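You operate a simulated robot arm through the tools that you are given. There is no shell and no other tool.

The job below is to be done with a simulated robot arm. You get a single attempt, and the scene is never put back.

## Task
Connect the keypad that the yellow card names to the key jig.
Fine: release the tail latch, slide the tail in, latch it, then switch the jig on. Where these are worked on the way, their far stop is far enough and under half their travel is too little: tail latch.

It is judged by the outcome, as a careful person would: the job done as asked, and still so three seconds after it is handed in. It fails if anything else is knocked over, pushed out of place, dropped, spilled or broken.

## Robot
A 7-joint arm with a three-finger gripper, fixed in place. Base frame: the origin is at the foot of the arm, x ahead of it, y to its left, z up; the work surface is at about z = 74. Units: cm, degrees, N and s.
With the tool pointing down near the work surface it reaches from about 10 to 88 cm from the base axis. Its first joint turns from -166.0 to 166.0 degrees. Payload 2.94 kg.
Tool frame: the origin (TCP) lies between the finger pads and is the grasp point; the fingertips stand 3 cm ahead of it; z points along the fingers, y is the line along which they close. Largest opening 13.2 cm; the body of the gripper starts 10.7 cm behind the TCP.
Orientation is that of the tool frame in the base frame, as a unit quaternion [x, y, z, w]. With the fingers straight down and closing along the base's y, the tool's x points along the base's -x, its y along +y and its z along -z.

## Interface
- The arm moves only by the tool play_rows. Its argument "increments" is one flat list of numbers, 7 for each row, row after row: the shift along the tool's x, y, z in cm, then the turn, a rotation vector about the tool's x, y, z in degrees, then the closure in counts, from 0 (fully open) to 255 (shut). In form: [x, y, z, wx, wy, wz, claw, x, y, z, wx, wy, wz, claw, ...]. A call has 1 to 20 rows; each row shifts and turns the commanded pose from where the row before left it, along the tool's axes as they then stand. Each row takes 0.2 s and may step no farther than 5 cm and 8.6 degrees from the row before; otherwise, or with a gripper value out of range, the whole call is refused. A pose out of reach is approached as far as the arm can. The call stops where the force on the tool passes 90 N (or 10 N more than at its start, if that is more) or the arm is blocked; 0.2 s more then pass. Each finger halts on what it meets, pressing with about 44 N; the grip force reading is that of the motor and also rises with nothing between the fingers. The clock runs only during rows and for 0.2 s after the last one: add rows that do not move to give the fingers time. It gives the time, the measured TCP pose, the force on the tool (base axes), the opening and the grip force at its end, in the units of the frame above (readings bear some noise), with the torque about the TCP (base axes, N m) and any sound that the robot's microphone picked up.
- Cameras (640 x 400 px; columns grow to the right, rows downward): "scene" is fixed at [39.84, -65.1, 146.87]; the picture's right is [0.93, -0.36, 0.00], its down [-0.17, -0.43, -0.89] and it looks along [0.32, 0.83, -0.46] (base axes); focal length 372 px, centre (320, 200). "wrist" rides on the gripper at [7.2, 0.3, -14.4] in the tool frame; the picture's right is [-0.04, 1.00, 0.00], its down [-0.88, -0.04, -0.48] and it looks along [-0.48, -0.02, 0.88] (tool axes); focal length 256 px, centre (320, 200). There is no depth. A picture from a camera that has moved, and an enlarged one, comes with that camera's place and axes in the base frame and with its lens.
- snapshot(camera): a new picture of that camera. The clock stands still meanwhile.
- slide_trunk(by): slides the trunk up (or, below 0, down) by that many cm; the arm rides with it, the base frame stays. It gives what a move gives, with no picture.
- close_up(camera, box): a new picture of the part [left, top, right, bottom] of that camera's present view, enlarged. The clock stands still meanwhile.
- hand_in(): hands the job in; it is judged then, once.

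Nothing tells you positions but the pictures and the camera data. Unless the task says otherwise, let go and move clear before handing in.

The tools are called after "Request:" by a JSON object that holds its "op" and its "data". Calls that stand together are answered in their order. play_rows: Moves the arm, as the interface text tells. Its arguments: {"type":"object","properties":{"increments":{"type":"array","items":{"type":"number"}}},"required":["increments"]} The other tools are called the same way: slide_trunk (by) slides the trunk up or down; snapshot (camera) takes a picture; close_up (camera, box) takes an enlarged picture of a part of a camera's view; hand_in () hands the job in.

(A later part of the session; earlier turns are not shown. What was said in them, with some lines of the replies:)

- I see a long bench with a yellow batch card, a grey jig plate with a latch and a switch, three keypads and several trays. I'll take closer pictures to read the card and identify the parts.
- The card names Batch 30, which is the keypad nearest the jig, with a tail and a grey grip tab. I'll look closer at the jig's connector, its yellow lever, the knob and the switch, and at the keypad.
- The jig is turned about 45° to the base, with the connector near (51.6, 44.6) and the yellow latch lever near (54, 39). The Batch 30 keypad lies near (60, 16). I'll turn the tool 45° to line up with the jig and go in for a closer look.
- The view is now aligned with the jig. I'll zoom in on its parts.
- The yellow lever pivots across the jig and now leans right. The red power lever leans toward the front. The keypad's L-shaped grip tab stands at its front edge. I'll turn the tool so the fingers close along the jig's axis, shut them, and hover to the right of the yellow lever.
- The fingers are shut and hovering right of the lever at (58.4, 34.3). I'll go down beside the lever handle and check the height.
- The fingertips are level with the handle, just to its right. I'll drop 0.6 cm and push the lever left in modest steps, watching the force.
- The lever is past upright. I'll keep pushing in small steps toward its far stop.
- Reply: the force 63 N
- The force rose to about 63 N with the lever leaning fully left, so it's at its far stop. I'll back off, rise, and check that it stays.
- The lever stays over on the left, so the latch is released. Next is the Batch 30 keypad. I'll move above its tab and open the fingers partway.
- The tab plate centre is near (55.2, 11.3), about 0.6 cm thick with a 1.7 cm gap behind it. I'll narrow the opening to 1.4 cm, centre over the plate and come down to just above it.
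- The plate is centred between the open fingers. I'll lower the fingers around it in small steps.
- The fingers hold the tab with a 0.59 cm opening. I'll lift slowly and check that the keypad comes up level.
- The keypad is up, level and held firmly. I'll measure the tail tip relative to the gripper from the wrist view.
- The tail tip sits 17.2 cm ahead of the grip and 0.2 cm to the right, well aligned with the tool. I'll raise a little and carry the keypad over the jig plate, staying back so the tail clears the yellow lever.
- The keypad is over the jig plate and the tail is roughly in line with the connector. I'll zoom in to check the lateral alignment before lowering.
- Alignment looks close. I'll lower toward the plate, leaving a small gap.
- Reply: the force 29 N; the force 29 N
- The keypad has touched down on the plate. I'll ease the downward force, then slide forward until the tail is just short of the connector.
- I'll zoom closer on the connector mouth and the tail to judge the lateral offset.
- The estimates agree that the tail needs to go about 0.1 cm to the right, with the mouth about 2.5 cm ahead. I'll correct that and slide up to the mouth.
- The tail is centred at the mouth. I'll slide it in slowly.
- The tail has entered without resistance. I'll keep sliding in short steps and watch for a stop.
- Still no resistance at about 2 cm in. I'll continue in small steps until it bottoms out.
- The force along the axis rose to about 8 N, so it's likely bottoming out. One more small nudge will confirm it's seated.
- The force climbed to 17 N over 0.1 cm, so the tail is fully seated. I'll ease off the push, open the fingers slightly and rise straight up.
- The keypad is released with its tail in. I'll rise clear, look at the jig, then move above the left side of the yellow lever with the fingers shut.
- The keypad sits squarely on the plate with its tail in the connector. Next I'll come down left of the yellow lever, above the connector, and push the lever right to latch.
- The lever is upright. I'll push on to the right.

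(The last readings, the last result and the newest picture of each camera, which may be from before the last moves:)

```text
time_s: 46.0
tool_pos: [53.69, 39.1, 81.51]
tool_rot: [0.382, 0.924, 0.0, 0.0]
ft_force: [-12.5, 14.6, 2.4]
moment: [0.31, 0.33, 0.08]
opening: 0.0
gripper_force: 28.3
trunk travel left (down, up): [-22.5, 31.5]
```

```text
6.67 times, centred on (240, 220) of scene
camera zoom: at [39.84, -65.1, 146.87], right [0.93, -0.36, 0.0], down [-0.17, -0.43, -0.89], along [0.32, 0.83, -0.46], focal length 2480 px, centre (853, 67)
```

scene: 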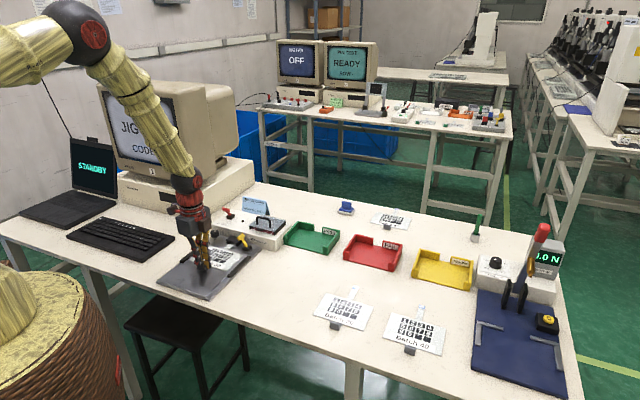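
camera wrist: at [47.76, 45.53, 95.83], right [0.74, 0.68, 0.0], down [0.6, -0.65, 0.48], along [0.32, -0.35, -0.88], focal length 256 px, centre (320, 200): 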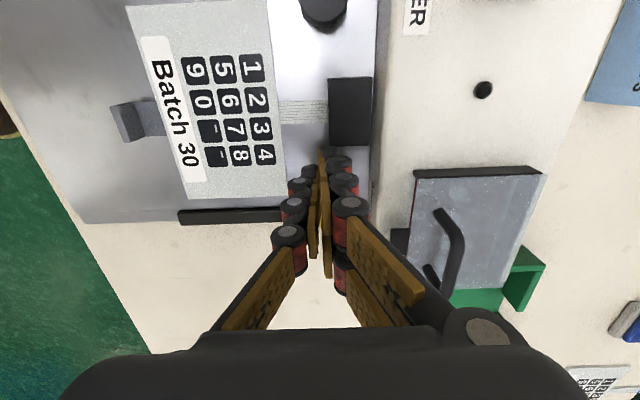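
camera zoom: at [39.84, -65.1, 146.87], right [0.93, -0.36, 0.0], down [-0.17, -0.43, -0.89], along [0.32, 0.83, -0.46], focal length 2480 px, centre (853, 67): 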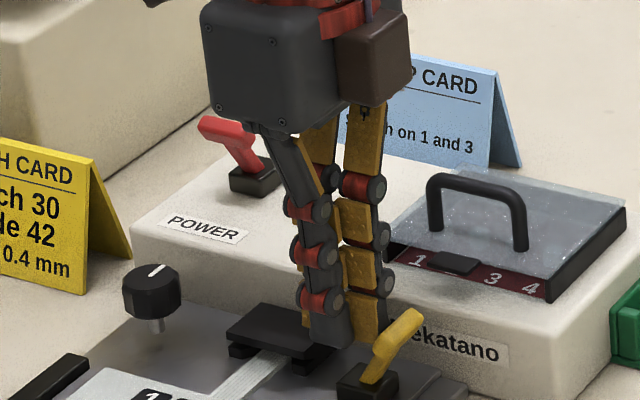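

Resistance has started at about 19 N with the lever leaning fully right. One last small press will confirm the stop, then I'll back off and rise.

Request:
{"op": "play_rows", "data": {"increments": [-0.15, 0, 0, 0, 0, 0, 255, 0, 0, 0, 0, 0, 0, 255]}}

Request:
{"op": "play_rows", "data": {"increments": [0.5, 0, 0, 0, 0, 0, 255, 1.0, 0, 0, 0, 0, 0, 255, 1.5, 0, 0, 0, 0, 0, 255, 1.5, 0, -1.5, 0, 0, 0, 255, 0, 0, -3.5, 0, 0, 0, 255, 0, 0, -4, 0, 0, 0, 255, 0, 0, 0, 0, 0, 0, 255]}}

Request:
{"op": "close_up", "data": {"camera": "scene", "box": [190, 200, 280, 260]}}

Request:
{"op": "snapshot", "data": {"camera": "wrist"}}

Request:
{"op": "snapshot", "data": {"camera": "scene"}}

```text
time_s: 46.6
tool_pos: [53.75, 39.16, 81.5]
tool_rot: [0.382, 0.924, -0.001, 0.001]
ft_force: [-23.9, 27.6, 3.2]
moment: [0.66, 0.55, 0.14]
opening: 0.0
gripper_force: 28.4
trunk travel left (down, up): [-22.5, 31.5]
```

```text
time_s: 48.2
tool_pos: [50.63, 42.07, 90.56]
tool_rot: [0.382, 0.924, -0.001, 0.0]
ft_force: [-0.8, 0.2, 0.2]
moment: [0.03, -0.05, 0.01]
opening: 0.0
gripper_force: 28.7
trunk travel left (down, up): [-22.5, 31.5]
```

```text
6.67 times, centred on (235, 230) of scene
camera zoom: at [39.84, -65.1, 146.87], right [0.93, -0.36, 0.0], down [-0.17, -0.43, -0.89], along [0.32, 0.83, -0.46], focal length 2480 px, centre (887, 0)
```

zoom: 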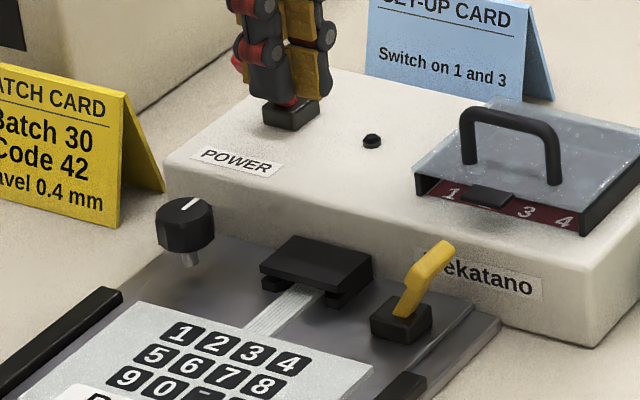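

```text
taken
camera wrist: at [45.87, 47.49, 104.87], right [0.74, 0.68, 0.0], down [0.6, -0.65, 0.48], along [0.32, -0.35, -0.88], focal length 256 px, centre (320, 200)
```

wrist: 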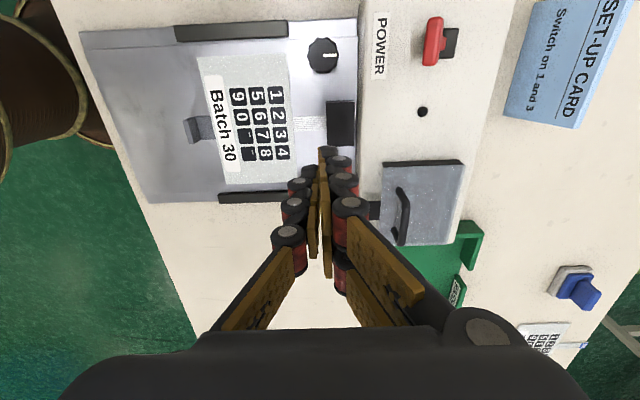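

```text
taken
```

scene: 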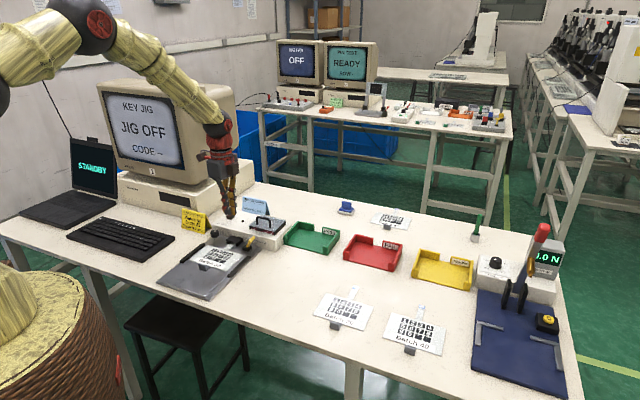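

The latch lever is back over to the right and staying. Next is the red power lever; I'll zoom in on it to locate the handle.

Request:
{"op": "close_up", "data": {"camera": "wrist", "box": [390, 0, 490, 80]}}

Request:
{"op": "close_up", "data": {"camera": "wrist", "box": [180, 30, 370, 200]}}

```text
5.00 times, centred on (440, 40) of wrist
camera zoom: at [45.87, 47.49, 104.87], right [0.74, 0.68, 0.0], down [0.6, -0.65, 0.48], along [0.32, -0.35, -0.88], focal length 1280 px, centre (-280, 1000)
```

zoom: 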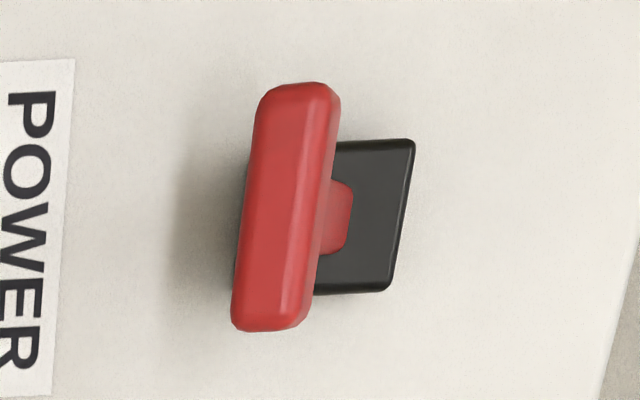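

```text
2.35 times, centred on (275, 115) of wrist
camera zoom: at [45.87, 47.49, 104.87], right [0.74, 0.68, 0.0], down [0.6, -0.65, 0.48], along [0.32, -0.35, -0.88], focal length 602 px, centre (426, 400)
```

zoom: 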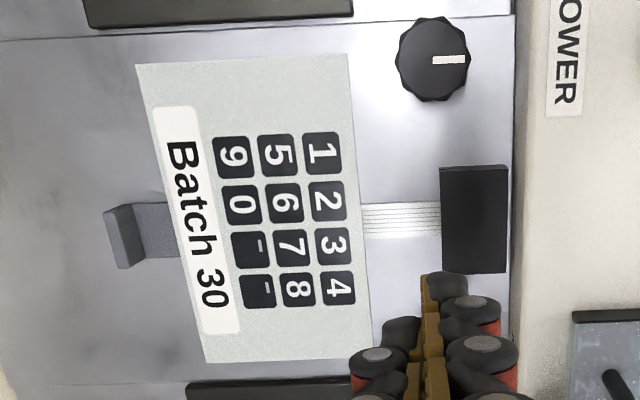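

The red handle is near jig coordinates (73.5, -1.8) at z about 84, leaning toward the front, with its pivot about 2 cm behind. I'll move in front of it and lower to handle height.

Request:
{"op": "play_rows", "data": {"increments": [2.5, 1.45, 0, 0, 0, 0, 255, 2.5, 1.45, 0, 0, 0, 0, 255, 2.51, 1.45, 0, 0, 0, 0, 255, 0, 0, 0, 0, 0, 0, 255]}}

Request:
{"op": "snapshot", "data": {"camera": "wrist"}}

Request:
{"op": "close_up", "data": {"camera": "scene", "box": [170, 150, 280, 250]}}

```text
time_s: 49.2
tool_pos: [48.45, 50.55, 90.58]
tool_rot: [0.383, 0.924, 0.0, 0.0]
ft_force: [1.0, -0.1, -1.0]
moment: [-0.03, -0.01, 0.03]
opening: 0.0
gripper_force: 28.8
trunk travel left (down, up): [-22.5, 31.5]
```

```text
taken
camera wrist: at [43.71, 55.91, 104.91], right [0.74, 0.68, 0.0], down [0.6, -0.65, 0.48], along [0.32, -0.35, -0.88], focal length 256 px, centre (320, 200)
```

wrist: 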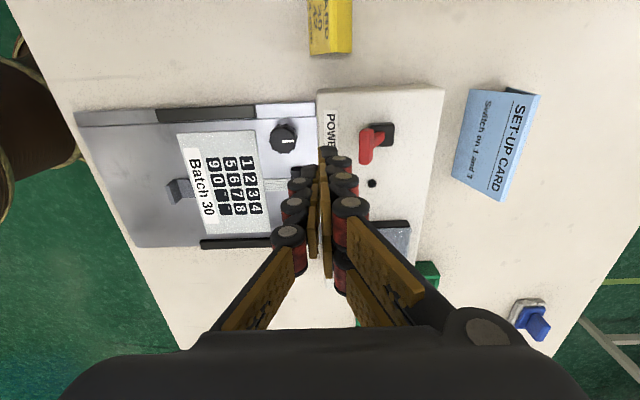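

```text
4.00 times, centred on (225, 200) of scene
camera zoom: at [39.84, -65.1, 146.87], right [0.93, -0.36, 0.0], down [-0.17, -0.43, -0.89], along [0.32, 0.83, -0.46], focal length 1488 px, centre (700, 200)
```

zoom: 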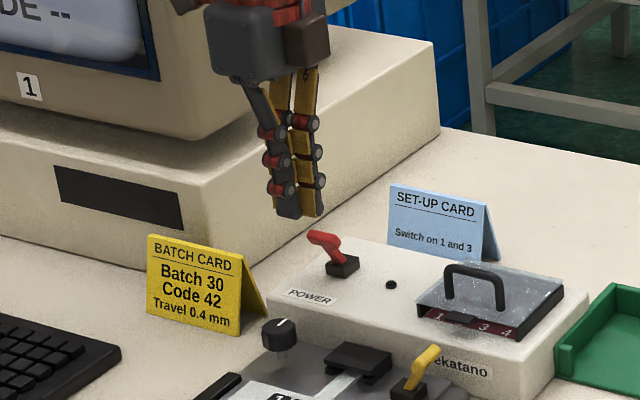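

Request:
{"op": "close_up", "data": {"camera": "wrist", "box": [310, 100, 420, 200]}}

Request:
{"op": "close_up", "data": {"camera": "scene", "box": [230, 195, 280, 230]}}

```text
4.00 times, centred on (365, 150) of wrist
camera zoom: at [43.71, 55.91, 104.91], right [0.74, 0.68, 0.0], down [0.6, -0.65, 0.48], along [0.32, -0.35, -0.88], focal length 1024 px, centre (140, 400)
```

zoom: 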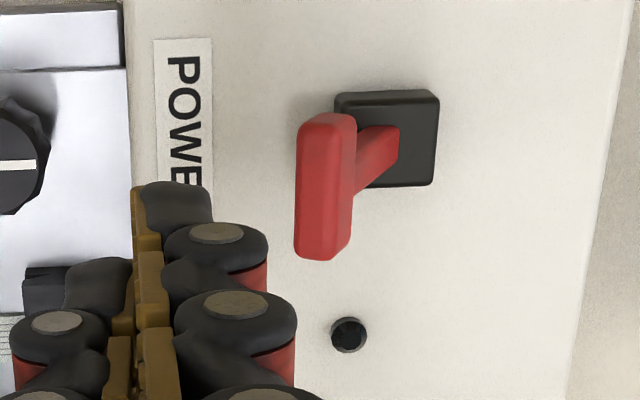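

```text
11.43 times, centred on (255, 212) of scene
camera zoom: at [39.84, -65.1, 146.87], right [0.93, -0.36, 0.0], down [-0.17, -0.43, -0.89], along [0.32, 0.83, -0.46], focal length 4251 px, centre (1063, 57)
```

zoom: 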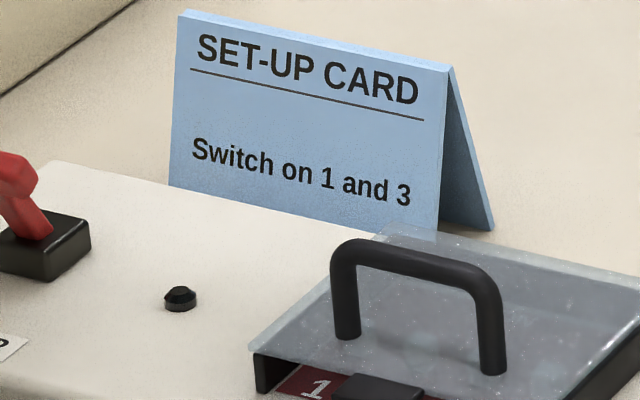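

The red handle is at about (73.9, -1.9), z 84. I'll lower in front of it and push it backward.

Request:
{"op": "play_rows", "data": {"increments": [0.1, 0, 2, 0, 0, 0, 255, 0, 0, 2, 0, 0, 0, 255, 0, 0, 1.2, 0, 0, 0, 255, 0, 0, 0, 0, 0, 0, 255]}}

Request:
{"op": "close_up", "data": {"camera": "scene", "box": [190, 160, 270, 230]}}

Request:
{"op": "close_up", "data": {"camera": "wrist", "box": [290, 90, 420, 200]}}

```text
time_s: 50.2
tool_pos: [48.39, 50.53, 85.29]
tool_rot: [0.382, 0.924, 0.0, 0.0]
ft_force: [-0.5, 0.1, 0.9]
moment: [0.02, -0.01, -0.03]
opening: 0.0
gripper_force: 28.9
trunk travel left (down, up): [-22.5, 31.5]
```

```text
5.71 times, centred on (230, 195) of scene
camera zoom: at [39.84, -65.1, 146.87], right [0.93, -0.36, 0.0], down [-0.17, -0.43, -0.89], along [0.32, 0.83, -0.46], focal length 2125 px, centre (834, 229)
```

zoom: 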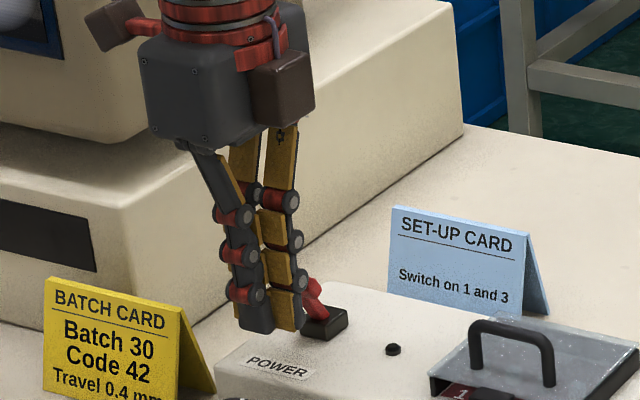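

```text
3.64 times, centred on (355, 145) of wrist
camera zoom: at [43.61, 55.92, 99.65], right [0.74, 0.68, 0.0], down [0.6, -0.65, 0.48], along [0.32, -0.35, -0.88], focal length 931 px, centre (193, 400)
```

zoom: 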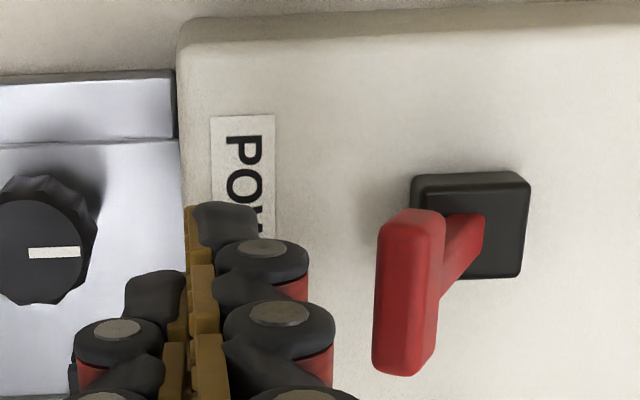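

Request:
{"op": "play_rows", "data": {"increments": [0, 0.6, 0, 0, 0, 0, 255, 0, 0.6, 0, 0, 0, 0, 255, 0, 0.6, 0, 0, 0, 0, 255, 0, 0.6, 0, 0, 0, 0, 255, 0, 0.6, 0, 0, 0, 0, 255, 0, 0, 0, 0, 0, 0, 255]}}

Request:
{"op": "close_up", "data": {"camera": "wrist", "box": [290, 90, 420, 200]}}

Request:
{"op": "close_up", "data": {"camera": "scene", "box": [190, 160, 270, 230]}}

```text
time_s: 51.6
tool_pos: [50.53, 52.56, 85.31]
tool_rot: [0.383, 0.924, 0.001, 0.0]
ft_force: [0.0, -0.6, -0.2]
moment: [0.0, 0.02, -0.01]
opening: 0.01
gripper_force: 28.8
trunk travel left (down, up): [-22.5, 31.5]
```

```text
3.64 times, centred on (355, 145) of wrist
camera zoom: at [45.78, 58.05, 99.62], right [0.74, 0.68, 0.0], down [0.6, -0.65, 0.48], along [0.32, -0.35, -0.88], focal length 931 px, centre (193, 400)
```

zoom: 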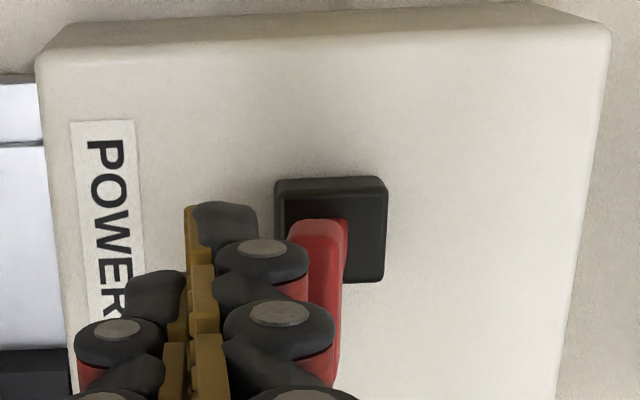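

```text
5.71 times, centred on (230, 195) of scene
camera zoom: at [39.84, -65.1, 146.87], right [0.93, -0.36, 0.0], down [-0.17, -0.43, -0.89], along [0.32, 0.83, -0.46], focal length 2125 px, centre (834, 229)
```

zoom: 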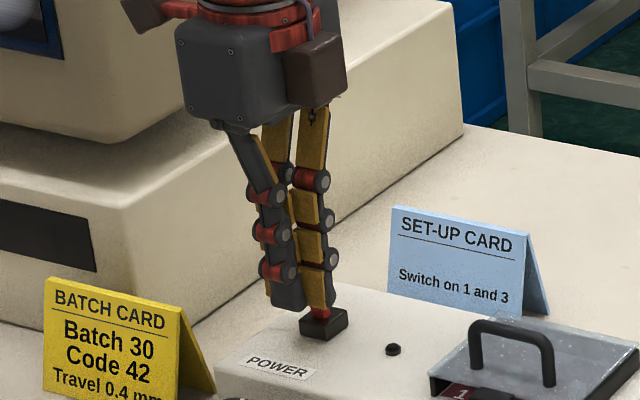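

The lever is turning. I'll keep pushing back in smaller steps.

Request:
{"op": "play_rows", "data": {"increments": [0, 0.4, 0, 0, 0, 0, 255, 0, 0.4, 0, 0, 0, 0, 255, 0, 0.4, 0, 0, 0, 0, 255, 0, 0.4, 0, 0, 0, 0, 255, 0, 0.4, 0, 0, 0, 0, 255, 0, 0, 0, 0, 0, 0, 255]}}

Request:
{"op": "close_up", "data": {"camera": "wrist", "box": [290, 90, 420, 200]}}

Request:
{"op": "snapshot", "data": {"camera": "scene"}}

```text
time_s: 53.0
tool_pos: [51.97, 53.9, 85.25]
tool_rot: [0.382, 0.924, 0.0, 0.001]
ft_force: [0.3, -0.1, 0.3]
moment: [0.01, -0.02, -0.01]
opening: 0.01
gripper_force: 28.3
trunk travel left (down, up): [-22.5, 31.5]
```

```text
3.64 times, centred on (355, 145) of wrist
camera zoom: at [47.15, 59.44, 99.67], right [0.74, 0.68, 0.0], down [0.59, -0.65, 0.48], along [0.32, -0.35, -0.88], focal length 931 px, centre (193, 400)
```

zoom: 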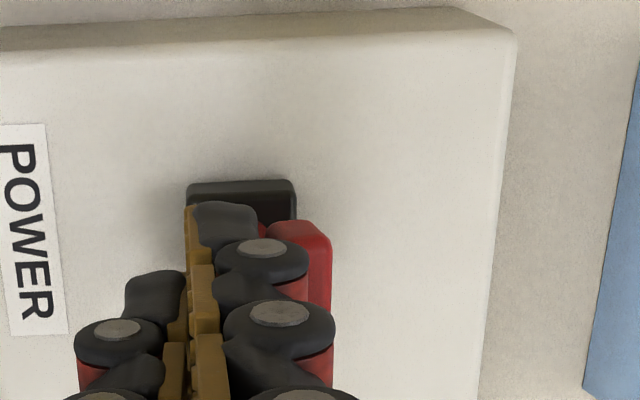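

```text
taken
```

scene: 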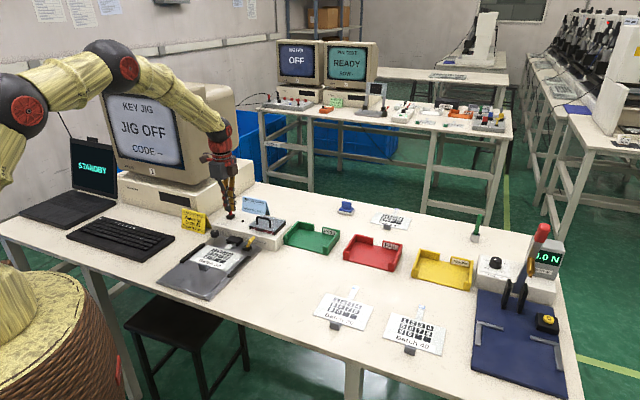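

The lever is past upright but the screen still reads JIG OFF. I'll keep pushing gently toward the stop.

Request:
{"op": "play_rows", "data": {"increments": [0, 0.3, 0, 0, 0, 0, 255, 0, 0.3, 0, 0, 0, 0, 255, 0, 0, 0, 0, 0, 0, 255]}}

Request:
{"op": "play_rows", "data": {"increments": [0, 0.25, 0, 0, 0, 0, 255, 0, 0, 0, 0, 0, 0, 255]}}

Request:
{"op": "close_up", "data": {"camera": "scene", "box": [90, 80, 270, 240]}}

Request:
{"op": "close_up", "data": {"camera": "wrist", "box": [290, 90, 420, 200]}}

```text
time_s: 53.8
tool_pos: [52.34, 54.41, 85.19]
tool_rot: [0.382, 0.924, 0.001, 0.0]
ft_force: [-0.9, -0.4, 0.5]
moment: [0.03, 0.0, 0.0]
opening: 0.01
gripper_force: 28.6
trunk travel left (down, up): [-22.5, 31.5]
```

```text
time_s: 54.4
tool_pos: [52.48, 54.66, 85.3]
tool_rot: [0.381, 0.924, 0.0, 0.0]
ft_force: [0.6, 0.6, 0.3]
moment: [0.05, -0.01, 0.03]
opening: 0.0
gripper_force: 28.2
trunk travel left (down, up): [-22.5, 31.5]
```

```text
2.50 times, centred on (180, 160) of scene
camera zoom: at [39.84, -65.1, 146.87], right [0.93, -0.36, 0.0], down [-0.17, -0.43, -0.89], along [0.32, 0.83, -0.46], focal length 930 px, centre (670, 300)
```

zoom: 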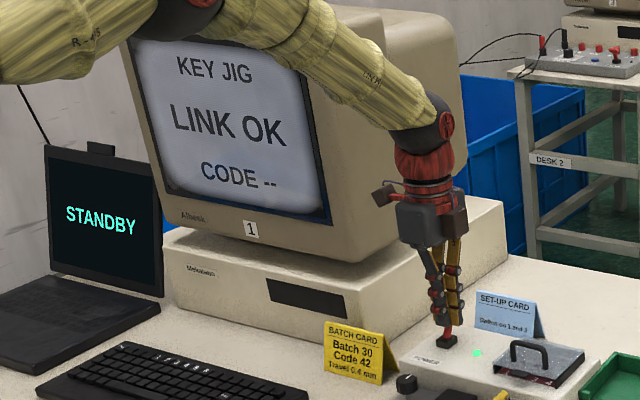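

```text
3.64 times, centred on (355, 145) of wrist
camera zoom: at [47.72, 60.03, 99.65], right [0.74, 0.68, 0.0], down [0.59, -0.65, 0.48], along [0.32, -0.35, -0.88], focal length 931 px, centre (193, 400)
```

zoom: 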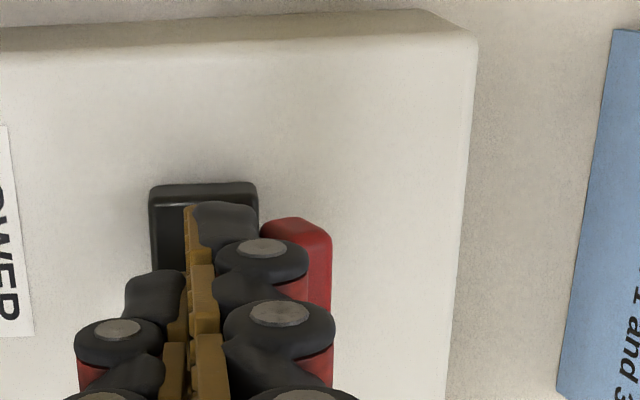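

The screen shows "KEY JIG – LINK OK" and the LED is green. I'll press a bit further to make sure the lever is at its stop.

Request:
{"op": "play_rows", "data": {"increments": [0, 0.2, 0, 0, 0, 0, 255, 0, 0, 0, 0, 0, 0, 255]}}

Request:
{"op": "play_rows", "data": {"increments": [0, 0.2, 0, 0, 0, 0, 255, 0, 0, 0, 0, 0, 0, 255]}}

```text
time_s: 55.0
tool_pos: [52.56, 54.75, 85.3]
tool_rot: [0.382, 0.924, 0.0, 0.0]
ft_force: [1.1, 0.2, 0.4]
moment: [0.0, 0.01, 0.02]
opening: 0.01
gripper_force: 29.0
trunk travel left (down, up): [-22.5, 31.5]
```

```text
time_s: 55.6
tool_pos: [52.81, 55.0, 85.21]
tool_rot: [0.383, 0.924, 0.001, 0.0]
ft_force: [-0.3, 0.0, -0.4]
moment: [-0.01, -0.01, -0.02]
opening: 0.0
gripper_force: 28.7
trunk travel left (down, up): [-22.5, 31.5]
```

Request:
{"op": "play_rows", "data": {"increments": [0, 0.2, 0, 0, 0, 0, 255, 0, 0, 0, 0, 0, 0, 255]}}

Request:
{"op": "close_up", "data": {"camera": "wrist", "box": [290, 90, 420, 200]}}

Request:
{"op": "close_up", "data": {"camera": "scene", "box": [200, 170, 270, 230]}}

```text
time_s: 56.2
tool_pos: [52.86, 55.01, 85.14]
tool_rot: [0.381, 0.924, 0.0, -0.001]
ft_force: [-4.6, -5.0, 1.8]
moment: [-0.11, 0.11, 0.01]
opening: 0.0
gripper_force: 28.2
trunk travel left (down, up): [-22.5, 31.5]
```

```text
3.64 times, centred on (355, 145) of wrist
camera zoom: at [48.07, 60.37, 99.62], right [0.74, 0.68, 0.0], down [0.6, -0.65, 0.48], along [0.32, -0.35, -0.88], focal length 931 px, centre (193, 400)
```

zoom: 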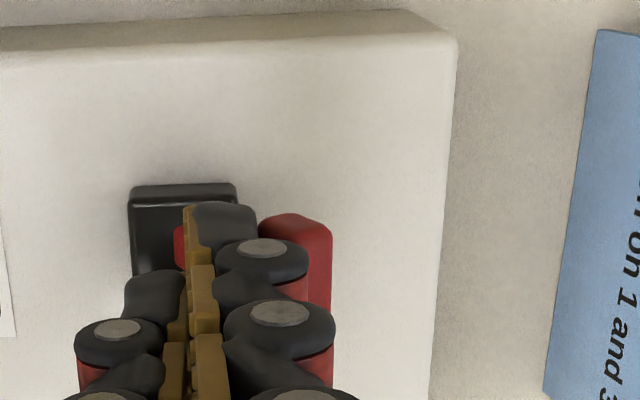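

```text
6.67 times, centred on (235, 200) of scene
camera zoom: at [39.84, -65.1, 146.87], right [0.93, -0.36, 0.0], down [-0.17, -0.43, -0.89], along [0.32, 0.83, -0.46], focal length 2480 px, centre (887, 200)
```

zoom: 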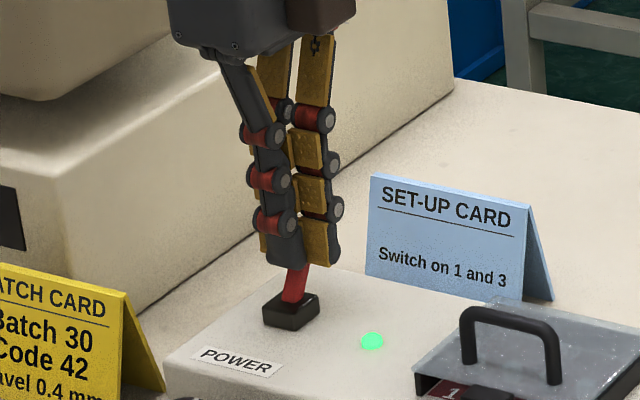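

Resistance has begun, so the red lever is at its rear stop and the jig is on. I'll back straight off the lever, rise clear and check the result.

Request:
{"op": "play_rows", "data": {"increments": [0, -0.5, 0, 0, 0, 0, 255, 0, -1.0, 0, 0, 0, 0, 255, 0, -1.5, 0, 0, 0, 0, 255, 0, -1.5, -1, 0, 0, 0, 255, 0, 0, -3, 0, 0, 0, 255, 0, 0, -4, 0, 0, 0, 255, 0, -3, -4, 0, 0, 0, 255, 0, -4, -2, 0, 0, 0, 255, 0, -4, -2, 0, 0, 0, 255, 0, -4, 0, 0, 0, 0, 255, 0, 0, 0, 0, 0, 0, 255]}}

Request:
{"op": "snapshot", "data": {"camera": "scene"}}

Request:
{"op": "close_up", "data": {"camera": "scene", "box": [160, 190, 290, 290]}}

Request:
{"op": "snapshot", "data": {"camera": "wrist"}}

```text
time_s: 58.6
tool_pos: [39.26, 41.17, 101.26]
tool_rot: [0.383, 0.924, 0.0, 0.0]
ft_force: [-0.4, 0.1, -0.2]
moment: [-0.02, -0.06, 0.02]
opening: 0.01
gripper_force: 28.7
trunk travel left (down, up): [-22.5, 31.5]
```

```text
taken
```

scene: 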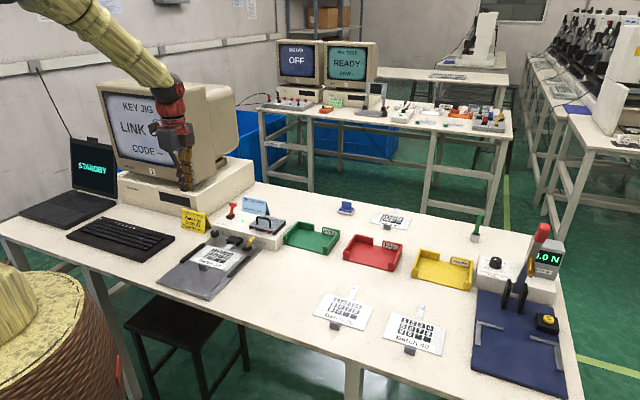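

```text
4.00 times, centred on (225, 240) of scene
camera zoom: at [39.84, -65.1, 146.87], right [0.93, -0.36, 0.0], down [-0.17, -0.43, -0.89], along [0.32, 0.83, -0.46], focal length 1488 px, centre (700, 40)
```

zoom: 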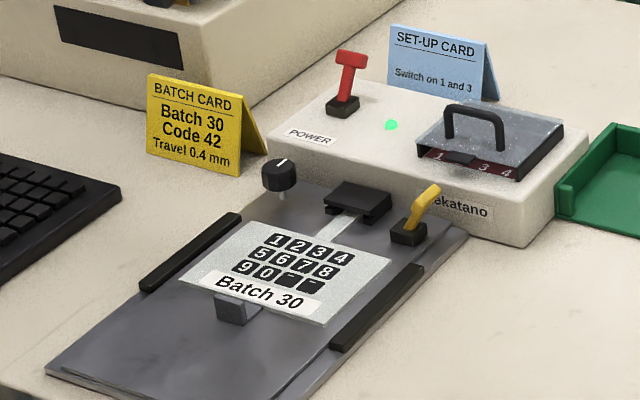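

```text
taken
camera wrist: at [34.4, 46.56, 115.62], right [0.74, 0.68, 0.0], down [0.59, -0.65, 0.48], along [0.32, -0.35, -0.88], focal length 256 px, centre (320, 200)
```

wrist: 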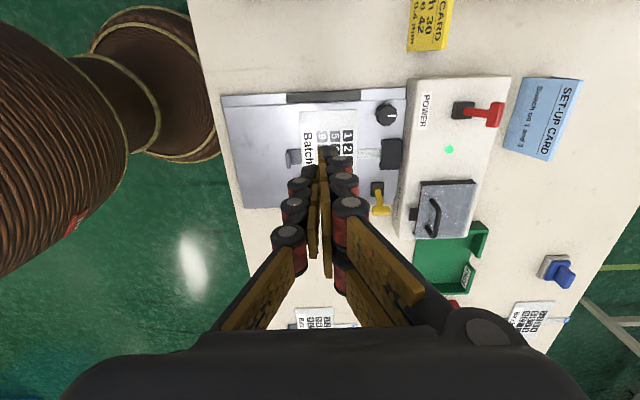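

Request:
{"op": "play_rows", "data": {"increments": [0, 0, 0, 0, 0, 0, 200, 0, 0, 0, 0, 0, 0, 200, 0, 0, 0, 0, 0, 0, 200, 0, 0, 0, 0, 0, 0, 200, 0, 0, 0, 0, 0, 0, 200]}}

Request:
{"op": "close_up", "data": {"camera": "scene", "box": [80, 70, 240, 220]}}

Request:
{"op": "close_up", "data": {"camera": "scene", "box": [190, 195, 290, 265]}}

```text
time_s: 59.8
tool_pos: [39.2, 41.17, 101.29]
tool_rot: [0.383, 0.924, 0.0, 0.0]
ft_force: [-0.6, -0.1, -0.7]
moment: [-0.01, 0.03, 0.01]
opening: 2.88
gripper_force: 0.0
trunk travel left (down, up): [-22.5, 31.5]
```

```text
2.67 times, centred on (160, 145) of scene
camera zoom: at [39.84, -65.1, 146.87], right [0.93, -0.36, 0.0], down [-0.17, -0.43, -0.89], along [0.32, 0.83, -0.46], focal length 992 px, centre (747, 347)
```

zoom: 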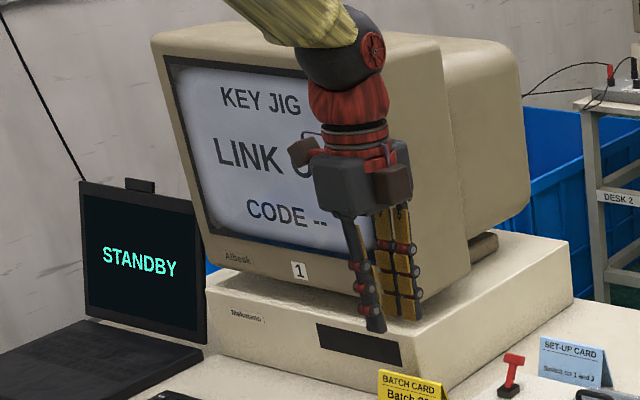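

```text
5.71 times, centred on (240, 230) of scene
camera zoom: at [39.84, -65.1, 146.87], right [0.93, -0.36, 0.0], down [-0.17, -0.43, -0.89], along [0.32, 0.83, -0.46], focal length 2125 px, centre (777, 29)
```

zoom: 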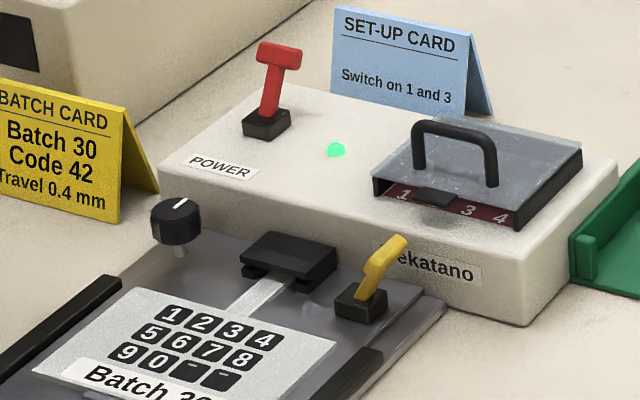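

The Batch 30 keypad's tail is in the connector, the yellow latch is over, the power LED is green and the screen reads LINK OK. Nothing else has moved and the arm is clear, so I'm handing in.

Request:
{"op": "hand_in", "data": {}}

```text
The job is handed in.
```

The Batch 30 keypad, the one the yellow card names, is connected to the key jig. The jig is switched on, its LED is green and its screen reads "LINK OK".

- **Latch:** I pushed the yellow lever to its far stop to release it, then back to its original stop to latch the tail.
- **Tail:** It slid about 2.4 cm into the connector until it bottomed out, and the keypad lies flat on the jig plate.
- **Power:** The red lever is pushed back to its rear stop.

In the last pictures nothing else had moved, and the arm had let go and was clear. The screen still shows "CODE --". I did not enter a code or touch the set-up card's switches, since neither was asked for.
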